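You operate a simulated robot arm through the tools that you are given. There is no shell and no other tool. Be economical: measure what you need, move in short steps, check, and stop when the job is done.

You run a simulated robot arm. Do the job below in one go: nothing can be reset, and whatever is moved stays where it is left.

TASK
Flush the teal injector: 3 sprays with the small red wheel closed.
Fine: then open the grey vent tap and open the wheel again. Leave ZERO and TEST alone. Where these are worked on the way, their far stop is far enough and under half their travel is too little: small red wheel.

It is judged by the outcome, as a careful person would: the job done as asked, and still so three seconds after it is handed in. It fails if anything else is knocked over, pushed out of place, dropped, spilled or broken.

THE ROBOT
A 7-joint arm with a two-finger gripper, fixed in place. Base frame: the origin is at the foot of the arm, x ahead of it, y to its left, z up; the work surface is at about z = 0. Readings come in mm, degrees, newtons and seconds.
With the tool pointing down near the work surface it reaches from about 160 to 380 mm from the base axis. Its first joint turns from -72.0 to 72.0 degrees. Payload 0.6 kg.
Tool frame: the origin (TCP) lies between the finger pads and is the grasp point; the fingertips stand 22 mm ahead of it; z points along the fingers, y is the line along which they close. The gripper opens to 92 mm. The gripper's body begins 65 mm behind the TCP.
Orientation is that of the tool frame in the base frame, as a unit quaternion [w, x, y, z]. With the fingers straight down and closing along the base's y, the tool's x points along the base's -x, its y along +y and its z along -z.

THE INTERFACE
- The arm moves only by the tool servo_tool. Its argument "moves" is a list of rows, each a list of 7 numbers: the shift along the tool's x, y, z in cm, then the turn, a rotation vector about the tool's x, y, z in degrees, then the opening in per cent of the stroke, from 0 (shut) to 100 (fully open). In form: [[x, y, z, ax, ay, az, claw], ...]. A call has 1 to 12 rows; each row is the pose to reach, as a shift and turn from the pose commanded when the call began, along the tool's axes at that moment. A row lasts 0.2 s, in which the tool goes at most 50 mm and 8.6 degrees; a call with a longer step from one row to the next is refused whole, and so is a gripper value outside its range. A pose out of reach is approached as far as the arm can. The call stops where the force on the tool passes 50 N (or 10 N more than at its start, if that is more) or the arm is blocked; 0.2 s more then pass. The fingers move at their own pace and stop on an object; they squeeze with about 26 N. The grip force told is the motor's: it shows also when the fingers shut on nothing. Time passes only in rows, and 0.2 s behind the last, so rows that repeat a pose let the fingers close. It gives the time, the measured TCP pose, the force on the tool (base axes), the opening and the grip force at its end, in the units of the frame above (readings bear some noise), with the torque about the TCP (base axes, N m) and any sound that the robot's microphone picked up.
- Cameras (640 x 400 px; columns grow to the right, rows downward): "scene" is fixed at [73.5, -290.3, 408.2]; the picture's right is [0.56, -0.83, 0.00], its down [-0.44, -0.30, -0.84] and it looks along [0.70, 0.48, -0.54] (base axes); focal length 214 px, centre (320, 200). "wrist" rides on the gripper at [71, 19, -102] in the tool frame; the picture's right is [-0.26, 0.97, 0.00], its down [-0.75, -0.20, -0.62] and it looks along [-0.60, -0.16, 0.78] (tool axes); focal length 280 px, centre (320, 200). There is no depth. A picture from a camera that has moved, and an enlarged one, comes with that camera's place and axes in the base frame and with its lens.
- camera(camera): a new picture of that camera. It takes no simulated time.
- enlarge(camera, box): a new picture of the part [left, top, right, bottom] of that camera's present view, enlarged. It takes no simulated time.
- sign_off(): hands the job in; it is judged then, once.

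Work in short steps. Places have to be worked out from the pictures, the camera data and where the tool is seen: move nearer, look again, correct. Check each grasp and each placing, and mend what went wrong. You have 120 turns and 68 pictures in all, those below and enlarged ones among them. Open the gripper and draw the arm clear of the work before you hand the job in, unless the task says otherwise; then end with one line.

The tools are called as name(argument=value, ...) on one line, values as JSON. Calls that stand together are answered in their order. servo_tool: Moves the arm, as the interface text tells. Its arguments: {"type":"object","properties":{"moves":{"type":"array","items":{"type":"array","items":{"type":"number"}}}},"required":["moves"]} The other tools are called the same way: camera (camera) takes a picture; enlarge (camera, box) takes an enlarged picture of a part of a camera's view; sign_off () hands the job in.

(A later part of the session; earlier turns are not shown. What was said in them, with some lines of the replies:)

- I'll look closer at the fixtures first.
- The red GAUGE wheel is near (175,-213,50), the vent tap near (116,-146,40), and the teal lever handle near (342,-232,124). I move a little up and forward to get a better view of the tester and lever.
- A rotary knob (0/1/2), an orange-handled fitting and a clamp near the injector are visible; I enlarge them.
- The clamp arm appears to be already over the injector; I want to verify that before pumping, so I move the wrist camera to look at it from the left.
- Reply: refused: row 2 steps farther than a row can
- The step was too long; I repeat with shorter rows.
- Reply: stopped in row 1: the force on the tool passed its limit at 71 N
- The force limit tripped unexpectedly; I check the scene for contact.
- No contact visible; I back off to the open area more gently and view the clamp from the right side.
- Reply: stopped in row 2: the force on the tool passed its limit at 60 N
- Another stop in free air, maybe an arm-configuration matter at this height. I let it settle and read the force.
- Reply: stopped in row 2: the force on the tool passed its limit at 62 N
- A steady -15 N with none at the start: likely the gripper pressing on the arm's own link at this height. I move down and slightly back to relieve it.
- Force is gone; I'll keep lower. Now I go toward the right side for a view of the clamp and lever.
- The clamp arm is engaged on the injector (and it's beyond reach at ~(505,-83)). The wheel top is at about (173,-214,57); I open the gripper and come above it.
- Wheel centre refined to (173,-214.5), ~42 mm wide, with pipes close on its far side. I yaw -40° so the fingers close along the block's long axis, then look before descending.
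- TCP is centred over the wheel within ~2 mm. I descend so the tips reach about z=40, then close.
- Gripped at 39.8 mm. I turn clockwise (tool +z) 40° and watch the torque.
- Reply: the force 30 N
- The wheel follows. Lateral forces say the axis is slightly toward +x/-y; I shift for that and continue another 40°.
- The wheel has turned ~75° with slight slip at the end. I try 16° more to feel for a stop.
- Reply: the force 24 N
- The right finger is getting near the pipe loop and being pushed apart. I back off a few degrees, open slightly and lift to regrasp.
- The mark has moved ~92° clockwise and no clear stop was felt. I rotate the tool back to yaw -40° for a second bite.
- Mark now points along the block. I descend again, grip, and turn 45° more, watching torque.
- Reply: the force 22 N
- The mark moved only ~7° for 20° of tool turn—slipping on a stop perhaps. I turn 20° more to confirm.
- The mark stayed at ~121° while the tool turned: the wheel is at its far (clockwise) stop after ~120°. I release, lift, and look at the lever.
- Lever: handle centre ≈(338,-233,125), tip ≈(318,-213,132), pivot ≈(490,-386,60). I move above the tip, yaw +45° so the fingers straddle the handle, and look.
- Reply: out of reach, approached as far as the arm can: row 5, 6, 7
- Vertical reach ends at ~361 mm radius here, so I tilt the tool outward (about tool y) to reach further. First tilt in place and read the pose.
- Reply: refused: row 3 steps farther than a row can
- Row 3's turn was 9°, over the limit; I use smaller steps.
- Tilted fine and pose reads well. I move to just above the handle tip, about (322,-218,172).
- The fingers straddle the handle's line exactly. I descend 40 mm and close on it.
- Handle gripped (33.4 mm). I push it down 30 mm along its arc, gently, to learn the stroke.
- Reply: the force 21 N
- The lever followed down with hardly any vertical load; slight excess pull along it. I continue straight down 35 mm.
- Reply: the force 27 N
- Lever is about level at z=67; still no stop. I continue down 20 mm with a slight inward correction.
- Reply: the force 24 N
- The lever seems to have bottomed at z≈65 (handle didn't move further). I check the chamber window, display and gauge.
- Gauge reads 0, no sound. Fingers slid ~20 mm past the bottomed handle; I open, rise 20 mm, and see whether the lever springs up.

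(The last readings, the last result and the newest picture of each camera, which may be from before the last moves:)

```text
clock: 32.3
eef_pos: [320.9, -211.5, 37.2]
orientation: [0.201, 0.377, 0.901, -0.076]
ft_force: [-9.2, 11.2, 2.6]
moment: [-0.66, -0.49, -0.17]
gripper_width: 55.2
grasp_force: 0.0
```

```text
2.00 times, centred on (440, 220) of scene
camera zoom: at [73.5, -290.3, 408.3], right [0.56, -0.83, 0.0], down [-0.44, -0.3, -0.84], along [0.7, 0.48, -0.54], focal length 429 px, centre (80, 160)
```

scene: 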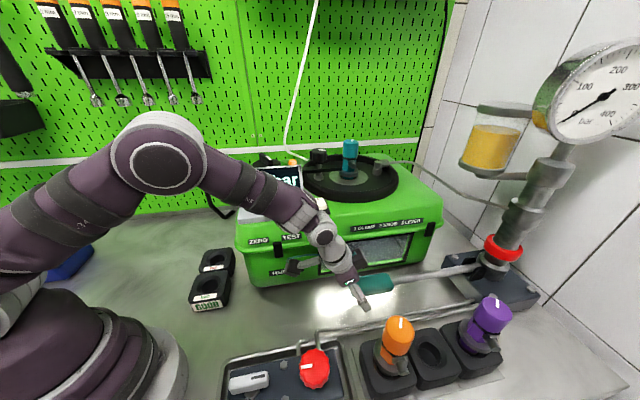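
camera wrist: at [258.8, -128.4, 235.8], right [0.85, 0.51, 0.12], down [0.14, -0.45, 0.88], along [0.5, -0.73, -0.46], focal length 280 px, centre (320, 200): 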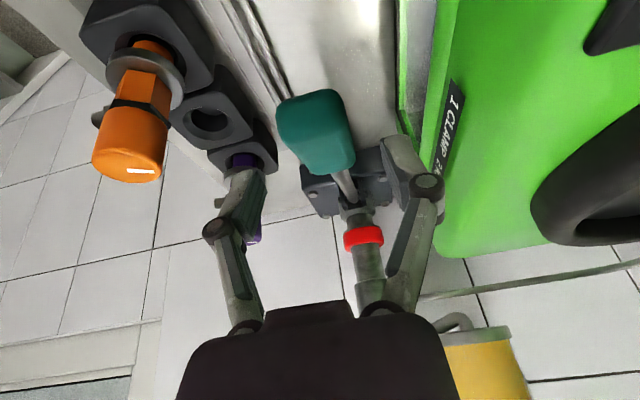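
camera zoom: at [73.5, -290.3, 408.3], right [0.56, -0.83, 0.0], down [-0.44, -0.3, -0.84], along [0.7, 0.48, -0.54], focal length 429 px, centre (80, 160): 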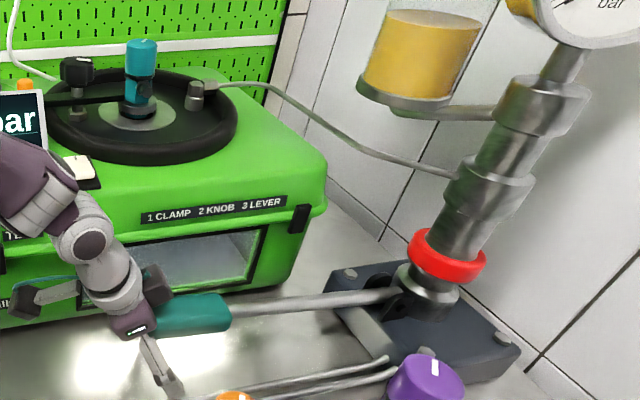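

I went the wrong way (down 10 mm) and the lever has risen a bit against the gripper. I rise now with fingers open.

servo_tool(moves=[[-0.6, 0, -1.4, 0, 0, 0, 60], [-1.2, 0, -2.8, 0, 0, 0, 60], [-1.9, 0, -4.2, 0, 0, 0, 60], [-2.5, 0, -5.6, 0, 0, 0, 60], [-2.5, 0, -5.6, 0, 0, 0, 60]])

enlarge(camera="scene", box=[280, 120, 600, 320])

```text
clock: 33.5
eef_pos: [318.6, -212.5, 99.5]
orientation: [0.201, 0.377, 0.901, -0.078]
ft_force: [-0.1, 0.0, -0.3]
moment: [-0.01, 0.01, -0.01]
gripper_width: 55.3
grasp_force: 0.0
```

```text
2.00 times, centred on (440, 220) of scene
camera zoom: at [73.5, -290.3, 408.2], right [0.56, -0.83, 0.0], down [-0.44, -0.3, -0.84], along [0.7, 0.48, -0.54], focal length 429 px, centre (80, 160)
```

zoom: 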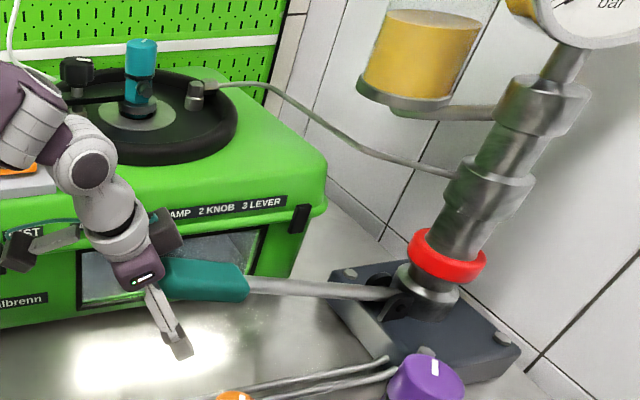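

The lever is spring-returned to the top. I go up to the handle (z≈133) and regrip for a brisk stroke.

servo_tool(moves=[[-1, -0.05, -1.4, 0, 0, 0, 60], [-2, -0.1, -2.8, 0, 0, 0, 60], [-2, -0.1, -2.8, 0, 0, 0, 40], [-2, -0.1, -2.8, 0, 0, 0, 20], [-2, -0.1, -2.8, 0, 0, 0, 20]])

```text
clock: 34.7
eef_pos: [323.1, -216.0, 132.1]
orientation: [0.2, 0.376, 0.901, -0.076]
ft_force: [9.0, 19.5, 4.8]
moment: [-0.14, -0.32, 0.13]
gripper_width: 33.3
grasp_force: 27.3
```

Gripped. Now a brisk full stroke down in two rows with a hold.

servo_tool(moves=[[1.6, 0.1, 3.1, 0, 0, 0, 20], [3.4, 0.1, 5.9, 0, 0, 0, 20], [3.4, 0.1, 5.9, 0, 0, 0, 20]])

camera(camera="scene")

```text
clock: 35.5
eef_pos: [319.6, -214.4, 68.3]
orientation: [0.205, 0.377, 0.9, -0.078]
ft_force: [42.3, -14.1, 0.4]
moment: [-0.03, -0.19, 0.08]
gripper_width: 32.9
grasp_force: 28.5
```

```text
23 pictures are left
```

scene: 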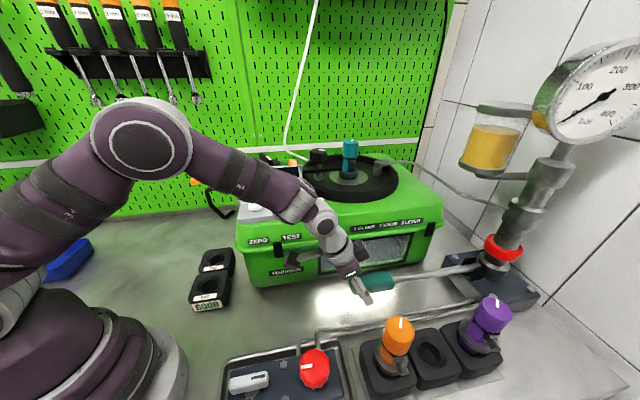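

No sound yet; the true bottom may be slightly lower. I push 12 mm further down.

servo_tool(moves=[[0.1, 0, 0.6, 0, 0, 0, 20], [0.23, 0, 1.2, 0, 0, 0, 20], [0.23, 0, 1.2, 0, 0, 0, 20]])

enlarge(camera="scene", box=[280, 120, 600, 320])

```text
clock: 36.3
eef_pos: [319.2, -212.0, 53.1]
orientation: [0.198, 0.377, 0.902, -0.077]
ft_force: [-6.7, 20.6, 22.6]
moment: [-0.1, -0.13, 0.12]
gripper_width: 32.5
grasp_force: 27.9
```

```text
2.00 times, centred on (440, 220) of scene
camera zoom: at [73.4, -290.2, 408.3], right [0.56, -0.83, 0.0], down [-0.44, -0.3, -0.84], along [0.7, 0.48, -0.54], focal length 429 px, centre (80, 160)
```

zoom: 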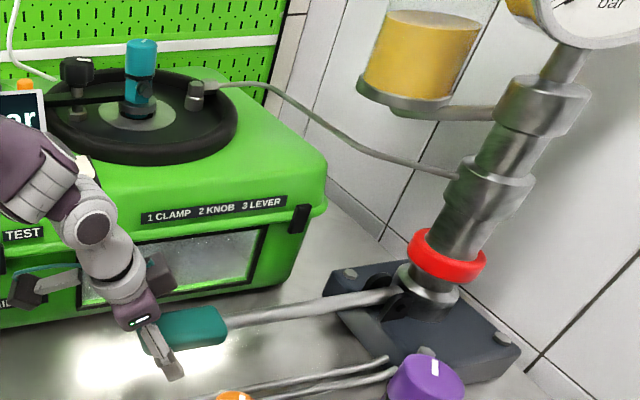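

There seem to be specks in the chamber window; I enlarge it.

enlarge(camera="scene", box=[340, 220, 430, 280])

```text
6.67 times, centred on (385, 250) of scene
camera zoom: at [73.4, -290.2, 408.3], right [0.56, -0.83, 0.0], down [-0.44, -0.3, -0.84], along [0.7, 0.48, -0.54], focal length 1430 px, centre (-113, -133)
```

zoom: 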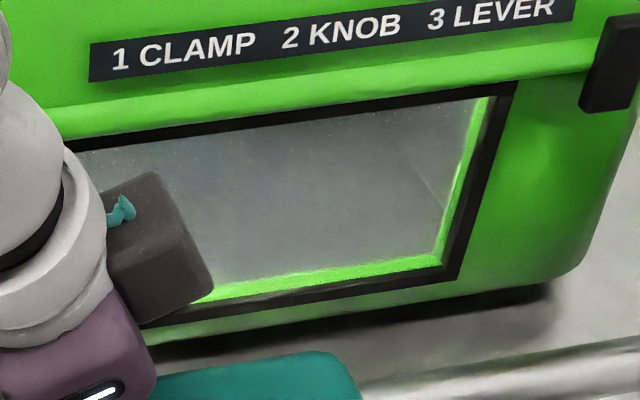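

Inconclusive. I release, let the lever rise, regrip at the top, then do a full brisk stroke and photograph the window right at the bottom.

servo_tool(moves=[[0, 0, 0, 0, 0, 0, 40], [0, 0, 0, 0, 0, 0, 60], [-1.4, 0, -3.2, 0, 0, 0, 60], [-2.8, 0, -5.8, 0, 0, 0, 60], [-3.6, -0.1, -6.95, 0, 0, 0, 60], [-3.6, -0.1, -6.95, 0, 0, 0, 40], [-3.6, -0.1, -6.95, 0, 0, 0, 20], [-3.6, -0.1, -6.95, 0, 0, 0, 20]])

servo_tool(moves=[[1.42, 0.1, 3.2, 0, 0, 0, 20], [2.84, 0.1, 5.85, 0, 0, 0, 20], [3.56, 0.1, 6.96, 0, 0, 0, 20]])

enlarge(camera="scene", box=[300, 190, 460, 290])

```text
clock: 38.1
eef_pos: [322.9, -216.7, 131.2]
orientation: [0.201, 0.376, 0.901, -0.076]
ft_force: [-2.1, 9.6, 4.5]
moment: [-0.16, -0.25, 0.08]
gripper_width: 33.4
grasp_force: 27.9
```

```text
clock: 38.9
eef_pos: [323.1, -216.6, 56.2]
orientation: [0.206, 0.377, 0.899, -0.08]
ft_force: [27.7, -25.7, 4.8]
moment: [-0.33, -0.31, 0.02]
gripper_width: 33.1
grasp_force: 27.6
```

```text
4.00 times, centred on (380, 240) of scene
camera zoom: at [73.5, -290.3, 408.3], right [0.56, -0.83, 0.0], down [-0.44, -0.3, -0.84], along [0.7, 0.48, -0.54], focal length 858 px, centre (80, 40)
```

zoom: 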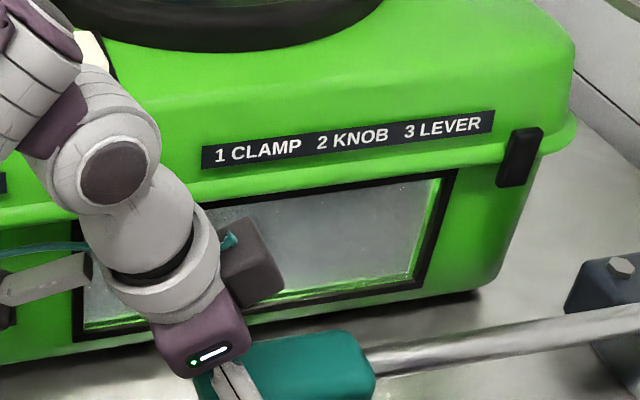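

There's haze in the chamber now, possibly spray mist. I hold a second and compare to see if it fades.

servo_tool(moves=[[0, 0, 0, 0, 0, 0, 20], [0, 0, 0, 0, 0, 0, 20], [0, 0, 0, 0, 0, 0, 20], [0, 0, 0, 0, 0, 0, 20], [0, 0, 0, 0, 0, 0, 20]])

enlarge(camera="scene", box=[300, 190, 460, 290])

```text
clock: 40.1
eef_pos: [321.3, -216.2, 55.5]
orientation: [0.205, 0.378, 0.9, -0.079]
ft_force: [30.1, -33.7, 5.6]
moment: [-0.1, -0.18, 0.03]
gripper_width: 32.5
grasp_force: 28.4
```

```text
4.00 times, centred on (380, 240) of scene
camera zoom: at [73.5, -290.3, 408.3], right [0.56, -0.83, 0.0], down [-0.44, -0.3, -0.84], along [0.7, 0.48, -0.54], focal length 858 px, centre (80, 40)
```

zoom: 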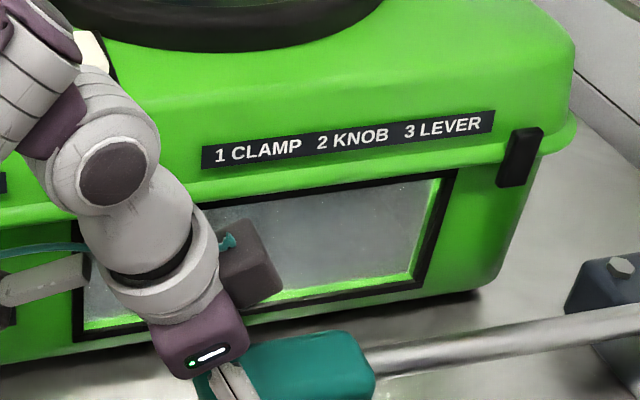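

Not conclusive. I release the lever and withdraw up to read the display.

servo_tool(moves=[[0, 0, 0, 0, 0, 0, 40], [0, 0, 0, 0, 0, 0, 60], [-1.4, 0, -3.2, 0, 0, 0, 60], [-2.8, 0, -5.8, 0, 0, 0, 60], [-4.2, 0, -9, 0, 0, 0, 60], [-4.6, 0, -12, 0, 0, 0, 60], [-4.6, 0, -12, 0, 0, 0, 60]])

camera(camera="scene")

```text
clock: 41.7
eef_pos: [312.7, -205.8, 182.4]
orientation: [0.201, 0.377, 0.901, -0.077]
ft_force: [0.4, -0.6, -0.5]
moment: [-0.01, -0.02, 0.01]
gripper_width: 55.0
grasp_force: 0.0
```

```text
18 pictures are left
```

scene: 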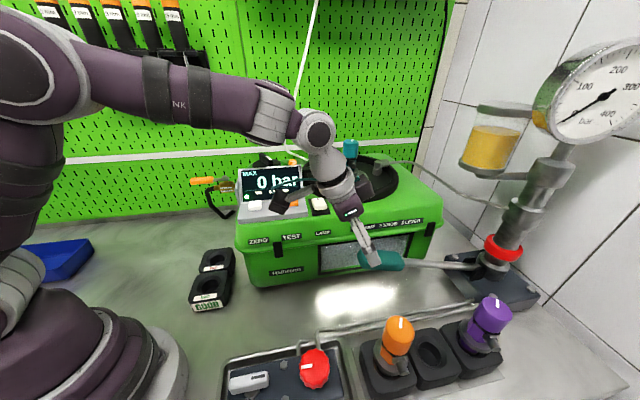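

Display still 0 (gauge line isolated). I take a baseline enlargement of window and reservoir at rest for comparison.

enlarge(camera="scene", box=[340, 90, 540, 290])

```text
2.00 times, centred on (440, 190) of scene
camera zoom: at [73.5, -290.3, 408.2], right [0.56, -0.83, 0.0], down [-0.44, -0.3, -0.84], along [0.7, 0.48, -0.54], focal length 429 px, centre (80, 220)
```

zoom: 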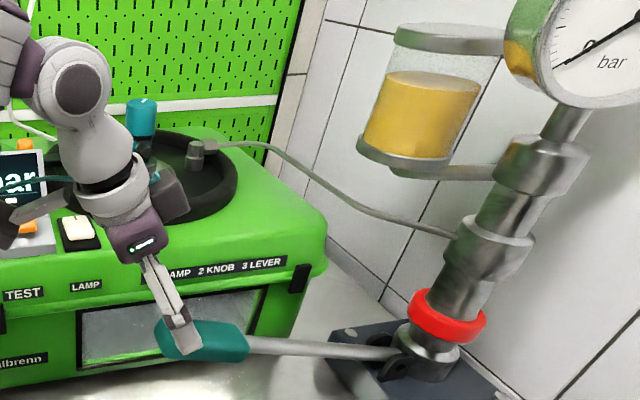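

No visible change in level. I regrip at the top and do a faster full stroke, photographing immediately.

servo_tool(moves=[[0.3, 0, 2.6, 0, 0, 0, 60], [0.68, 0, 5.2, 0, 0, 0, 60], [0.68, 0, 5.2, 0, 0, 0, 40], [0.68, 0, 5.2, 0, 0, 0, 20], [0.68, 0, 5.2, 0, 0, 0, 20]])

servo_tool(moves=[[1.87, 0.05, 4.2, 0, 0, 0, 20], [3.56, 0.05, 6.9, 0, 0, 0, 20]])

enlarge(camera="scene", box=[330, 130, 480, 280])

```text
clock: 42.9
eef_pos: [326.1, -219.9, 133.5]
orientation: [0.202, 0.376, 0.901, -0.077]
ft_force: [15.8, 1.7, -4.5]
moment: [0.4, 0.1, 0.14]
gripper_width: 33.9
grasp_force: 28.2
```

```text
clock: 43.5
eef_pos: [324.3, -219.1, 56.8]
orientation: [0.207, 0.379, 0.899, -0.081]
ft_force: [8.6, -10.0, 35.4]
moment: [-0.26, -0.24, 0.01]
gripper_width: 33.6
grasp_force: 27.6
```

```text
2.67 times, centred on (405, 205) of scene
camera zoom: at [73.4, -290.3, 408.3], right [0.56, -0.83, 0.0], down [-0.44, -0.3, -0.84], along [0.7, 0.48, -0.54], focal length 572 px, centre (93, 187)
```

zoom: 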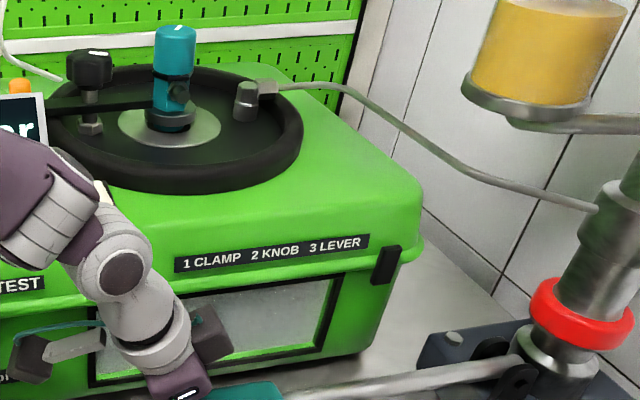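

The window looks hazier/whiter right after this stroke. I hold 2 s and take the same view to see if the mist clears.

servo_tool(moves=[[0, 0, 0, 0, 0, 0, 20], [0, 0, 0, 0, 0, 0, 20], [0, 0, 0, 0, 0, 0, 20], [0, 0, 0, 0, 0, 0, 20], [0, 0, 0, 0, 0, 0, 20], [0, 0, 0, 0, 0, 0, 20], [0, 0, 0, 0, 0, 0, 20], [0, 0, 0, 0, 0, 0, 20], [0, 0, 0, 0, 0, 0, 20]])

enlarge(camera="scene", box=[330, 130, 480, 280])

```text
clock: 45.5
eef_pos: [323.1, -217.7, 53.6]
orientation: [0.204, 0.377, 0.9, -0.079]
ft_force: [10.5, -34.2, 23.9]
moment: [-0.27, -0.13, 0.02]
gripper_width: 32.6
grasp_force: 28.4
```

```text
2.67 times, centred on (405, 205) of scene
camera zoom: at [73.4, -290.2, 408.3], right [0.56, -0.83, 0.0], down [-0.44, -0.3, -0.84], along [0.7, 0.48, -0.54], focal length 572 px, centre (93, 187)
```

zoom: 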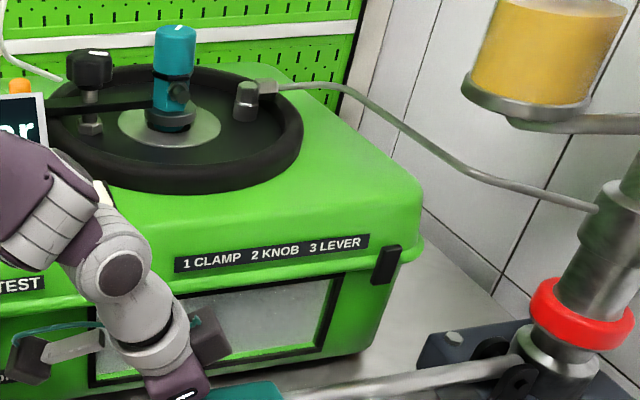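

The lever strokes show mist in the chamber after the brisk strokes (2nd–4th), none after the first slow feeler, so three sprays. I release the lever and withdraw upward.

servo_tool(moves=[[0, 0, 0, 0, 0, 0, 40], [0, 0, 0, 0, 0, 0, 60], [-1.4, 0, -3.2, 0, 0, 0, 60], [-2.8, 0, -5.8, 0, 0, 0, 60], [-4.2, 0, -9, 0, 0, 0, 60], [-4.6, 0, -12, 0, 0, 0, 60], [-3, 0, -14, 0, 0, 0, 60], [1, 0, -14, 0, 4, 0, 60], [4, 0, -13, 0, 12, 0, 60], [4, 0, -13, 0, 20, 0, 60], [4, 0, -13, 0, 24, 0, 60]])

camera(camera="scene")

```text
clock: 47.9
eef_pos: [259.0, -152.3, 156.5]
orientation: [0.009, 0.386, 0.923, 0.002]
ft_force: [0.3, 0.5, -0.3]
moment: [0.02, 0.03, -0.02]
gripper_width: 55.4
grasp_force: 0.0
```

```text
14 pictures are left
```

scene: 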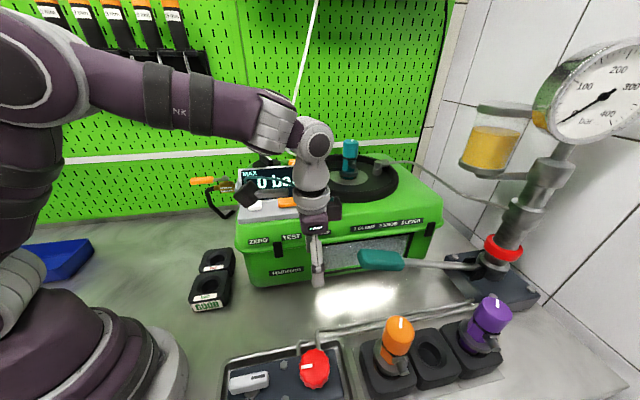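

Lever is back at the top. Now I move toward the vent tap at roughly (116,-150) and look closely.

servo_tool(moves=[[2.4, -2, 0, 0, 0, 0, 60], [4.9, -4.1, 0, 0, 0, 0, 60], [7.4, -6.2, 0, 0, 0, 0, 60], [9.9, -8.3, 0, 0, 0, 0, 60], [9.9, -8.3, 0, 0, 0, 0, 60]])

camera(camera="wrist")

camera(camera="scene")

```text
clock: 49.1
eef_pos: [130.5, -140.2, 152.4]
orientation: [0.01, 0.385, 0.923, 0.002]
ft_force: [-0.6, 0.4, 0.3]
moment: [0.01, 0.02, 0.01]
gripper_width: 55.2
grasp_force: 0.0
```

```text
13 pictures are left
camera wrist: at [92.1, -76.5, 254.1], right [0.87, 0.49, 0.02], down [0.37, -0.68, 0.63], along [0.32, -0.55, -0.77], focal length 280 px, centre (320, 200)
```

wrist: 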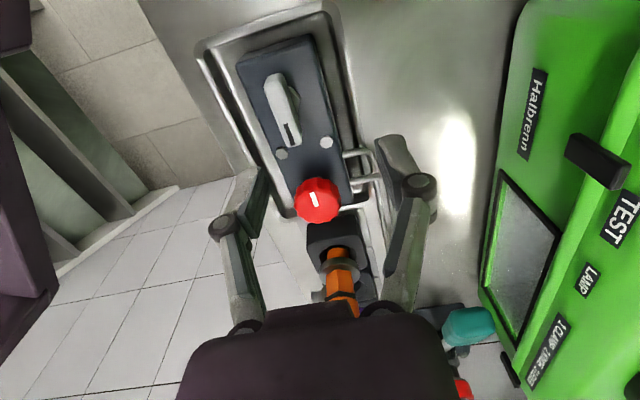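

```text
12 pictures are left
```

scene: 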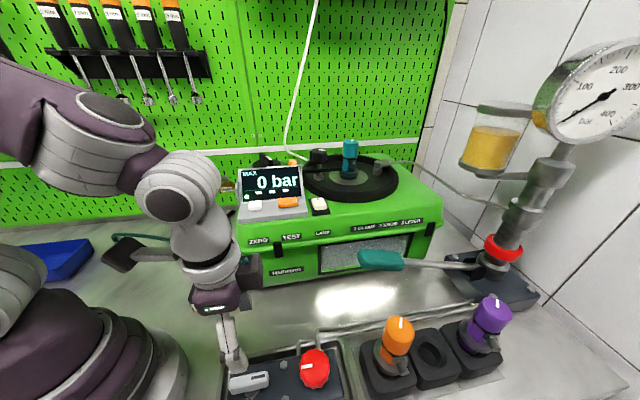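

I enlarge the tap for its pivot and orientation.

enlarge(camera="wrist", box=[220, 40, 400, 160])

enlarge(camera="scene", box=[210, 330, 350, 400])

```text
3.33 times, centred on (310, 100) of wrist
camera zoom: at [92.1, -76.5, 254.1], right [0.87, 0.49, 0.02], down [0.37, -0.68, 0.63], along [0.32, -0.55, -0.77], focal length 935 px, centre (353, 533)
```

zoom: 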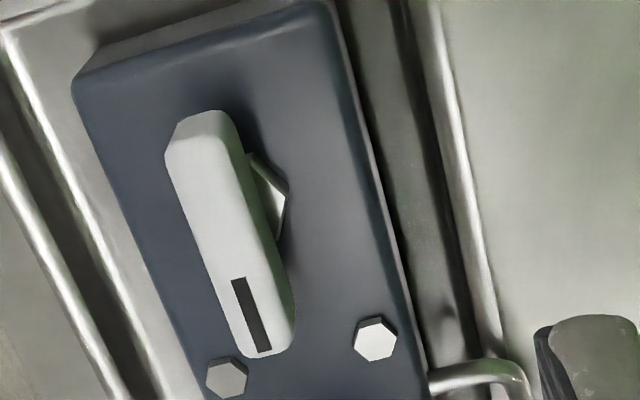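

```text
4.57 times, centred on (280, 365) of scene
camera zoom: at [73.5, -290.3, 408.2], right [0.56, -0.83, 0.0], down [-0.44, -0.3, -0.84], along [0.7, 0.48, -0.54], focal length 980 px, centre (503, -554)
```

zoom: 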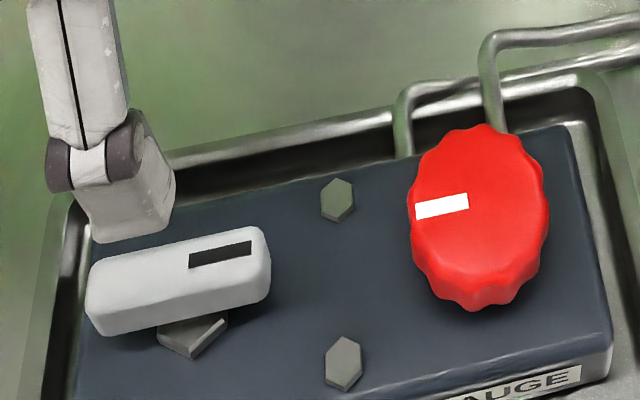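

The tap is a bar pivoted at its centre, mark toward the wheel. I centre above it at yaw ~51° and look.

servo_tool(moves=[[0.1, -1.2, 1.5, 0, 0, 3, 60], [0.28, -2.4, 3, 0, 0, 6, 60], [0.28, -2.4, 4.2, 0, 0, 6, 60], [0.28, -2.4, 4.2, 0, 0, 6, 60]])

camera(camera="wrist")

```text
clock: 50.1
eef_pos: [113.4, -155.3, 111.5]
orientation: [0.009, 0.433, 0.901, 0.002]
ft_force: [0.4, -0.4, -0.6]
moment: [0.0, 0.0, -0.03]
gripper_width: 55.2
grasp_force: 0.1
```

```text
9 pictures are left
camera wrist: at [81.1, -88.5, 212.2], right [0.92, 0.4, 0.02], down [0.3, -0.71, 0.63], along [0.26, -0.57, -0.77], focal length 280 px, centre (320, 200)
```

wrist: 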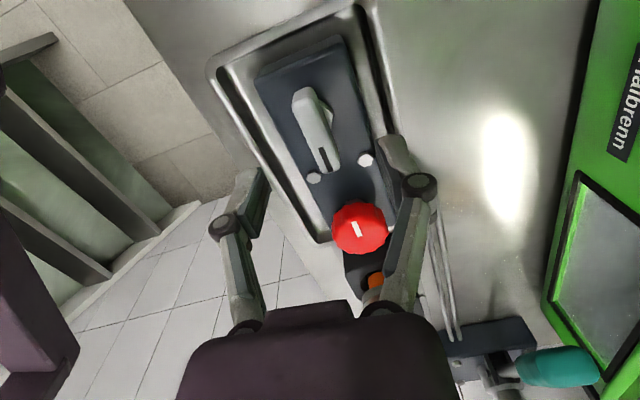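

Aligned within a few mm. I descend to z≈70 and close on the bar.

servo_tool(moves=[[0.1, -0.25, 1.4, 0, 0, -3, 60], [0.15, -0.25, 2.8, 0, 0, -3, 60], [0.15, -0.25, 4.1, 0, 0, -3, 60], [0.15, -0.25, 4.1, 0, 0, -3, 40], [0.15, -0.25, 4.1, 0, 0, -3, 20], [0.15, -0.25, 4.1, 0, 0, -3, 5], [0.15, -0.25, 4.1, 0, 0, -3, 5]])

```text
clock: 51.7
eef_pos: [109.5, -155.1, 69.2]
orientation: [0.009, 0.408, 0.913, 0.004]
ft_force: [15.2, 10.6, -7.7]
moment: [0.15, -0.25, 0.14]
gripper_width: 16.7
grasp_force: 9.6
```

Gripped a 16.7 mm bar. I try counter-clockwise (opening) 20° first and watch the reaction.

servo_tool(moves=[[0, 0.2, 0, 0, 0, -6, 5], [0, 0.2, 0, 0, 0, -12, 5], [0, 0.2, 0, 0, 0, -18, 5], [0, 0.2, 0, 0, 0, -18, 5]])

```text
clock: 52.7
eef_pos: [111.7, -154.9, 69.5]
orientation: [0.008, 0.26, 0.965, 0.002]
ft_force: [8.3, 13.5, 5.6]
moment: [0.29, -0.19, 0.01]
gripper_width: 14.4
grasp_force: 7.9
```

Turns freely (Mz≈0). I continue counter-clockwise 50° more.

servo_tool(moves=[[0, 0.1, 0, 0, 0, -8, 5], [0, 0.1, 0, 0, 0, -16, 5], [0, 0.1, 0, 0, 0, -24, 5], [0, 0.1, 0, 0, 0, -32, 5], [0, 0.1, 0, 0, 0, -40, 5], [0, 0.1, 0, 0, 0, -48, 5], [0, 0.1, 0, 0, 0, -48, 5]])

camera(camera="wrist")

```text
clock: 54.3
eef_pos: [110.4, -154.9, 69.3]
orientation: [0.008, -0.154, 0.988, -0.003]
ft_force: [-5.4, -1.9, -13.2]
moment: [-0.07, 0.19, -0.01]
gripper_width: 12.7
grasp_force: 28.0
```

```text
8 pictures are left
camera wrist: at [35.8, -157.3, 170.1], right [-0.04, 1.0, 0.0], down [0.77, 0.04, 0.64], along [0.64, 0.03, -0.77], focal length 280 px, centre (320, 200)
```

wrist: 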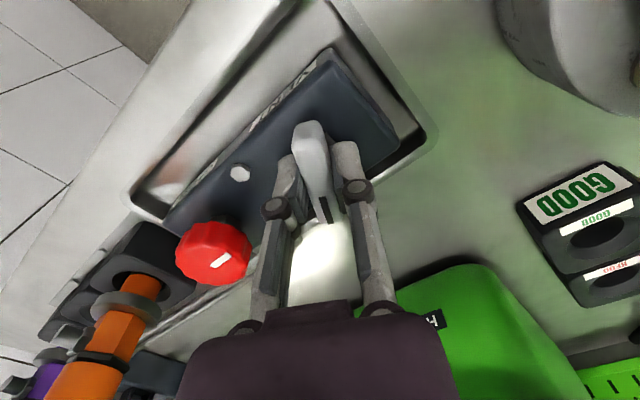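

The bar follows the gripper (~66° so far). I continue another 30° to find the stop.

servo_tool(moves=[[0, 0, 0, 0, 0, -6, 5], [0, 0, 0, 0, 0, -12, 5], [0, 0, 0, 0, 0, -18, 5], [0, 0, 0, 0, 0, -24, 5], [0, 0, 0, 0, 0, -30, 5], [0, 0, 0, 0, 0, -30, 5]])

camera(camera="wrist")

```text
clock: 55.7
eef_pos: [111.2, -154.1, 70.1]
orientation: [0.006, -0.405, 0.915, -0.003]
ft_force: [-19.4, 11.1, 5.3]
moment: [0.12, 0.5, -0.47]
gripper_width: 13.1
grasp_force: 28.5
```

```text
7 pictures are left
camera wrist: at [47.7, -193.5, 170.6], right [-0.54, 0.84, -0.01], down [0.65, 0.42, 0.64], along [0.54, 0.34, -0.77], focal length 280 px, centre (320, 200)
```

wrist: 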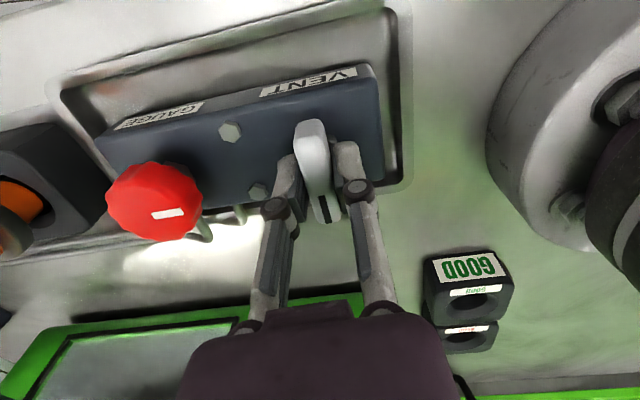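

The bar is square to the block and torque shows -0.47 Nm: it's at its open stop. I relax the twist slightly, open, and lift.

servo_tool(moves=[[0, 0, 0, 0, 0, 3, 5], [0, 0, 0, 0, 0, 3, 30], [0, 0, 0, 0, 0, 3, 50], [0, 0, -2, 0, 0, 3, 60], [0, 0, -4.5, 0, 0, 3, 60], [0, 0, -4.5, 0, 0, 3, 60]])

```text
clock: 57.1
eef_pos: [112.1, -152.9, 116.0]
orientation: [0.008, -0.38, 0.925, -0.004]
ft_force: [0.4, 0.8, -0.3]
moment: [0.0, -0.03, 0.01]
gripper_width: 55.0
grasp_force: 0.1
```

Now to the wheel at (176,-215): move over, yaw to about +10°, ready for counter-clockwise bites.

servo_tool(moves=[[0, -1.3, 0, 0, 0, 8, 63], [0, -2.6, 0, 0, 0, 16, 63], [0, -4, 0, 0, 0, 24, 63], [-0.1, -5.3, 0, 0, 0, 32, 63], [-0.1, -6.6, 0, 0, 0, 40, 63], [-0.2, -8, 0, 0, 0, 48, 63], [-0.2, -8.9, 0, 0, 0, 55, 63], [-0.2, -8.9, 0, 0, 0, 55, 63]])

```text
clock: 58.9
eef_pos: [176.3, -215.5, 116.1]
orientation: [0.009, 0.09, 0.996, -0.001]
ft_force: [0.3, 0.0, -0.7]
moment: [-0.02, 0.02, -0.04]
gripper_width: 58.0
grasp_force: 0.1
```

In place over the wheel. I descend, grip and turn counter-clockwise 45°.

servo_tool(moves=[[0, 0, 1.8, 0, 0, 0, 63], [0, 0, 3.6, 0, 0, 0, 63], [0, 0, 5.4, 0, 0, 0, 63], [0, 0, 5.4, 0, 0, 0, 50], [0, 0, 5.4, 0, 0, 0, 33], [0, 0, 5.4, 0, 0, 0, 33], [0, 0, 5.4, 0, 0, -8, 33], [0, 0, 5.4, 0, 0, -16, 33], [0, 0, 5.4, 0, 0, -24, 33], [0, 0, 5.4, 0, 0, -32, 33], [0, 0, 5.4, 0, 0, -40, 33], [0, 0, 5.4, 0, 0, -46, 33]])

```text
clock: 61.2
eef_pos: [175.2, -212.7, 61.8]
orientation: [0.008, -0.226, 0.974, 0.003]
ft_force: [-1.3, 4.4, 4.2]
moment: [-0.07, 0.06, -0.03]
gripper_width: 39.4
grasp_force: 27.6
stopped in row 11: the force on the tool passed its limit at 52 N (the readings are from after the stop); the commanded pose is now the measured one
```

It stopped on side load at ~36°; forces are now relaxed. I continue in smaller steps.

servo_tool(moves=[[0, 0, 0, 0, 0, -5, 33], [0, 0, 0, 0, 0, -10, 33], [0, 0, 0, 0, 0, -15, 33], [0, 0, 0, 0, 0, -20, 33], [0, 0, 0, 0, 0, -25, 33], [0, 0, 0, 0, 0, -30, 33], [0, 0, 0, 0, 0, -35, 33]])

camera(camera="wrist")

```text
clock: 62.9
eef_pos: [174.3, -211.1, 61.5]
orientation: [0.007, -0.508, 0.861, 0.005]
ft_force: [-26.7, 31.4, -9.6]
moment: [0.23, 0.19, -0.15]
gripper_width: 39.4
grasp_force: 27.8
```

```text
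6 pictures are left
camera wrist: at [121.4, -265.3, 161.6], right [-0.72, 0.7, 0.01], down [0.54, 0.55, 0.64], along [0.44, 0.46, -0.77], focal length 280 px, centre (320, 200)
```

wrist: 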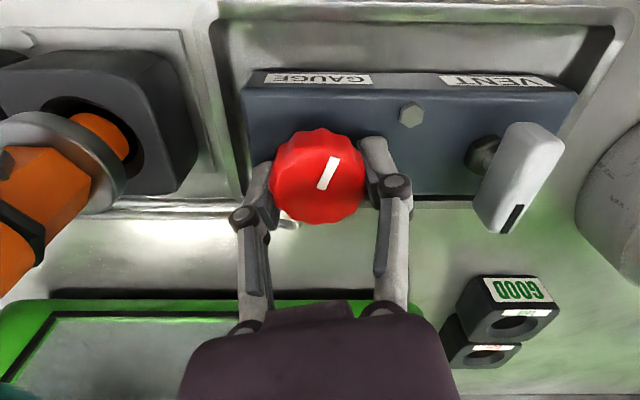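

Mark is at ~191° (70° back of ~120°). I centre a bit for the side load and continue counter-clockwise in this grip.

servo_tool(moves=[[-0.05, 0.27, 0, 0, 0, -5, 33], [-0.05, 0.27, 0, 0, 0, -10, 33], [-0.05, 0.27, 0, 0, 0, -15, 33], [-0.05, 0.27, 0, 0, 0, -20, 33], [-0.05, 0.27, 0, 0, 0, -25, 33], [-0.05, 0.27, 0, 0, 0, -30, 33]])

```text
clock: 64.2
eef_pos: [173.4, -212.1, 62.3]
orientation: [-0.007, 0.713, -0.701, 0.003]
ft_force: [-18.6, 6.9, 2.3]
moment: [0.07, 0.25, -0.28]
gripper_width: 43.7
grasp_force: 10.7
```

Yaw is -91° with torque building and the grip riding on lobes. I turn 20° further and check the mark.

servo_tool(moves=[[0, 0, 0, 0, 0, -5, 33], [0, 0, 0, 0, 0, -10, 33], [0, 0, 0, 0, 0, -15, 33], [0, 0, 0, 0, 0, -20, 33], [0, 0, 0, 0, 0, -20, 33]])

camera(camera="wrist")

```text
clock: 65.5
eef_pos: [173.8, -211.9, 61.7]
orientation: [-0.007, 0.824, -0.567, 0.003]
ft_force: [-22.2, -0.7, 2.3]
moment: [0.05, 0.25, -0.35]
gripper_width: 44.9
grasp_force: 11.0
```

```text
5 pictures are left
camera wrist: at [178.8, -285.2, 163.1], right [-0.99, -0.1, -0.01], down [-0.09, 0.77, 0.63], along [-0.05, 0.63, -0.78], focal length 280 px, centre (320, 200)
```

wrist: 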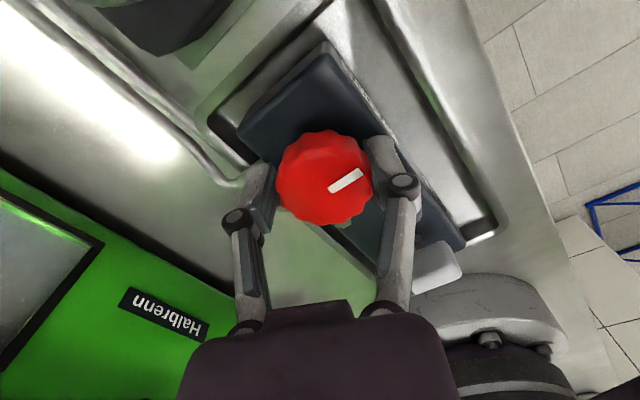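

The tool turned 50° but the mark only ~18° and is at about its original angle: the open stop. I release, lift, and retreat.

servo_tool(moves=[[0, 0, 0, 0, 0, 2, 45], [0, 0, 0, 0, 0, 2, 58], [0, 0, 0, 0, 0, 2, 62], [0, 0, -2, 0, 0, 2, 62], [0, 0, -5, 0, 0, 2, 62], [0, 0, -8, 0, 0, 2, 62], [0, 0, -11, 0, 0, 2, 62], [0, 0, -14, 0, 0, 2, 62], [0, 0, -14, 0, 0, 2, 62]])

enlarge(camera="scene", box=[200, 280, 520, 400])

```text
clock: 67.5
eef_pos: [173.1, -211.7, 202.2]
orientation: [-0.006, 0.814, -0.581, 0.003]
ft_force: [-0.2, 0.2, -0.2]
moment: [-0.03, 0.02, -0.03]
gripper_width: 57.4
grasp_force: 0.0
```

```text
2.00 times, centred on (360, 340) of scene
camera zoom: at [73.5, -290.3, 408.2], right [0.56, -0.83, 0.0], down [-0.44, -0.3, -0.84], along [0.7, 0.48, -0.54], focal length 429 px, centre (240, -80)
```

zoom: 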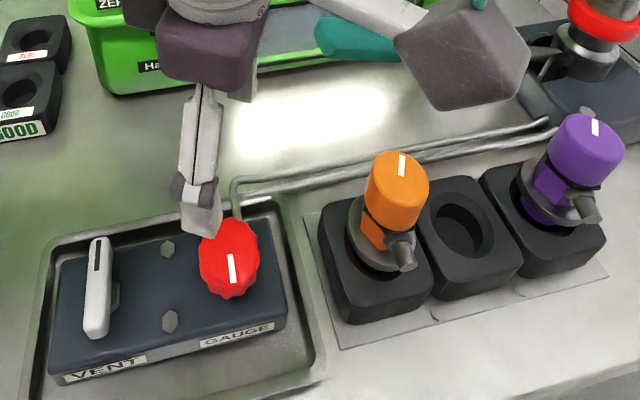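

Wheel mark matches its original open position, and the vent bar is crosswise (open). I raise the arm clear and do a final check.

servo_tool(moves=[[0, 0, -2, 0, 0, 0, 62], [0, 0, -4, 0, 0, 0, 62], [0, 0, -6, 0, 0, 0, 62], [0, 0, -6, 0, 0, 0, 62]])

camera(camera="scene")

```text
clock: 68.5
eef_pos: [172.1, -213.2, 260.6]
orientation: [-0.007, 0.814, -0.581, 0.003]
ft_force: [-0.2, 0.7, -0.2]
moment: [0.01, -0.01, -0.02]
gripper_width: 57.0
grasp_force: 0.1
```

```text
3 pictures are left
```

scene: 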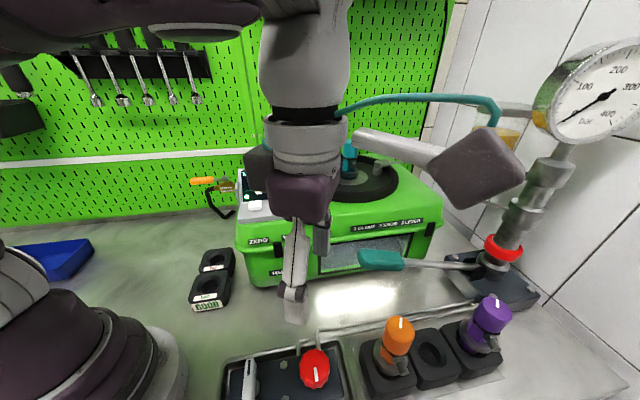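

The lever is at rest at the top, the vent is open, the wheel is open and nothing else has moved, so I hand it in.

sign_off()

```text
The job is handed in.
```

I closed the red wheel, worked the lever for the flush, then opened the grey vent tap and the wheel again; ZERO and TEST were not touched, but the spray count isn't certain. I made one slow feeler stroke and three brisk full ones. I counted the brisk ones as the three sprays because the chamber window looked hazier after them, but there was no sound and the gauge and display stayed at 0. If the slow stroke also sprayed, it was four.
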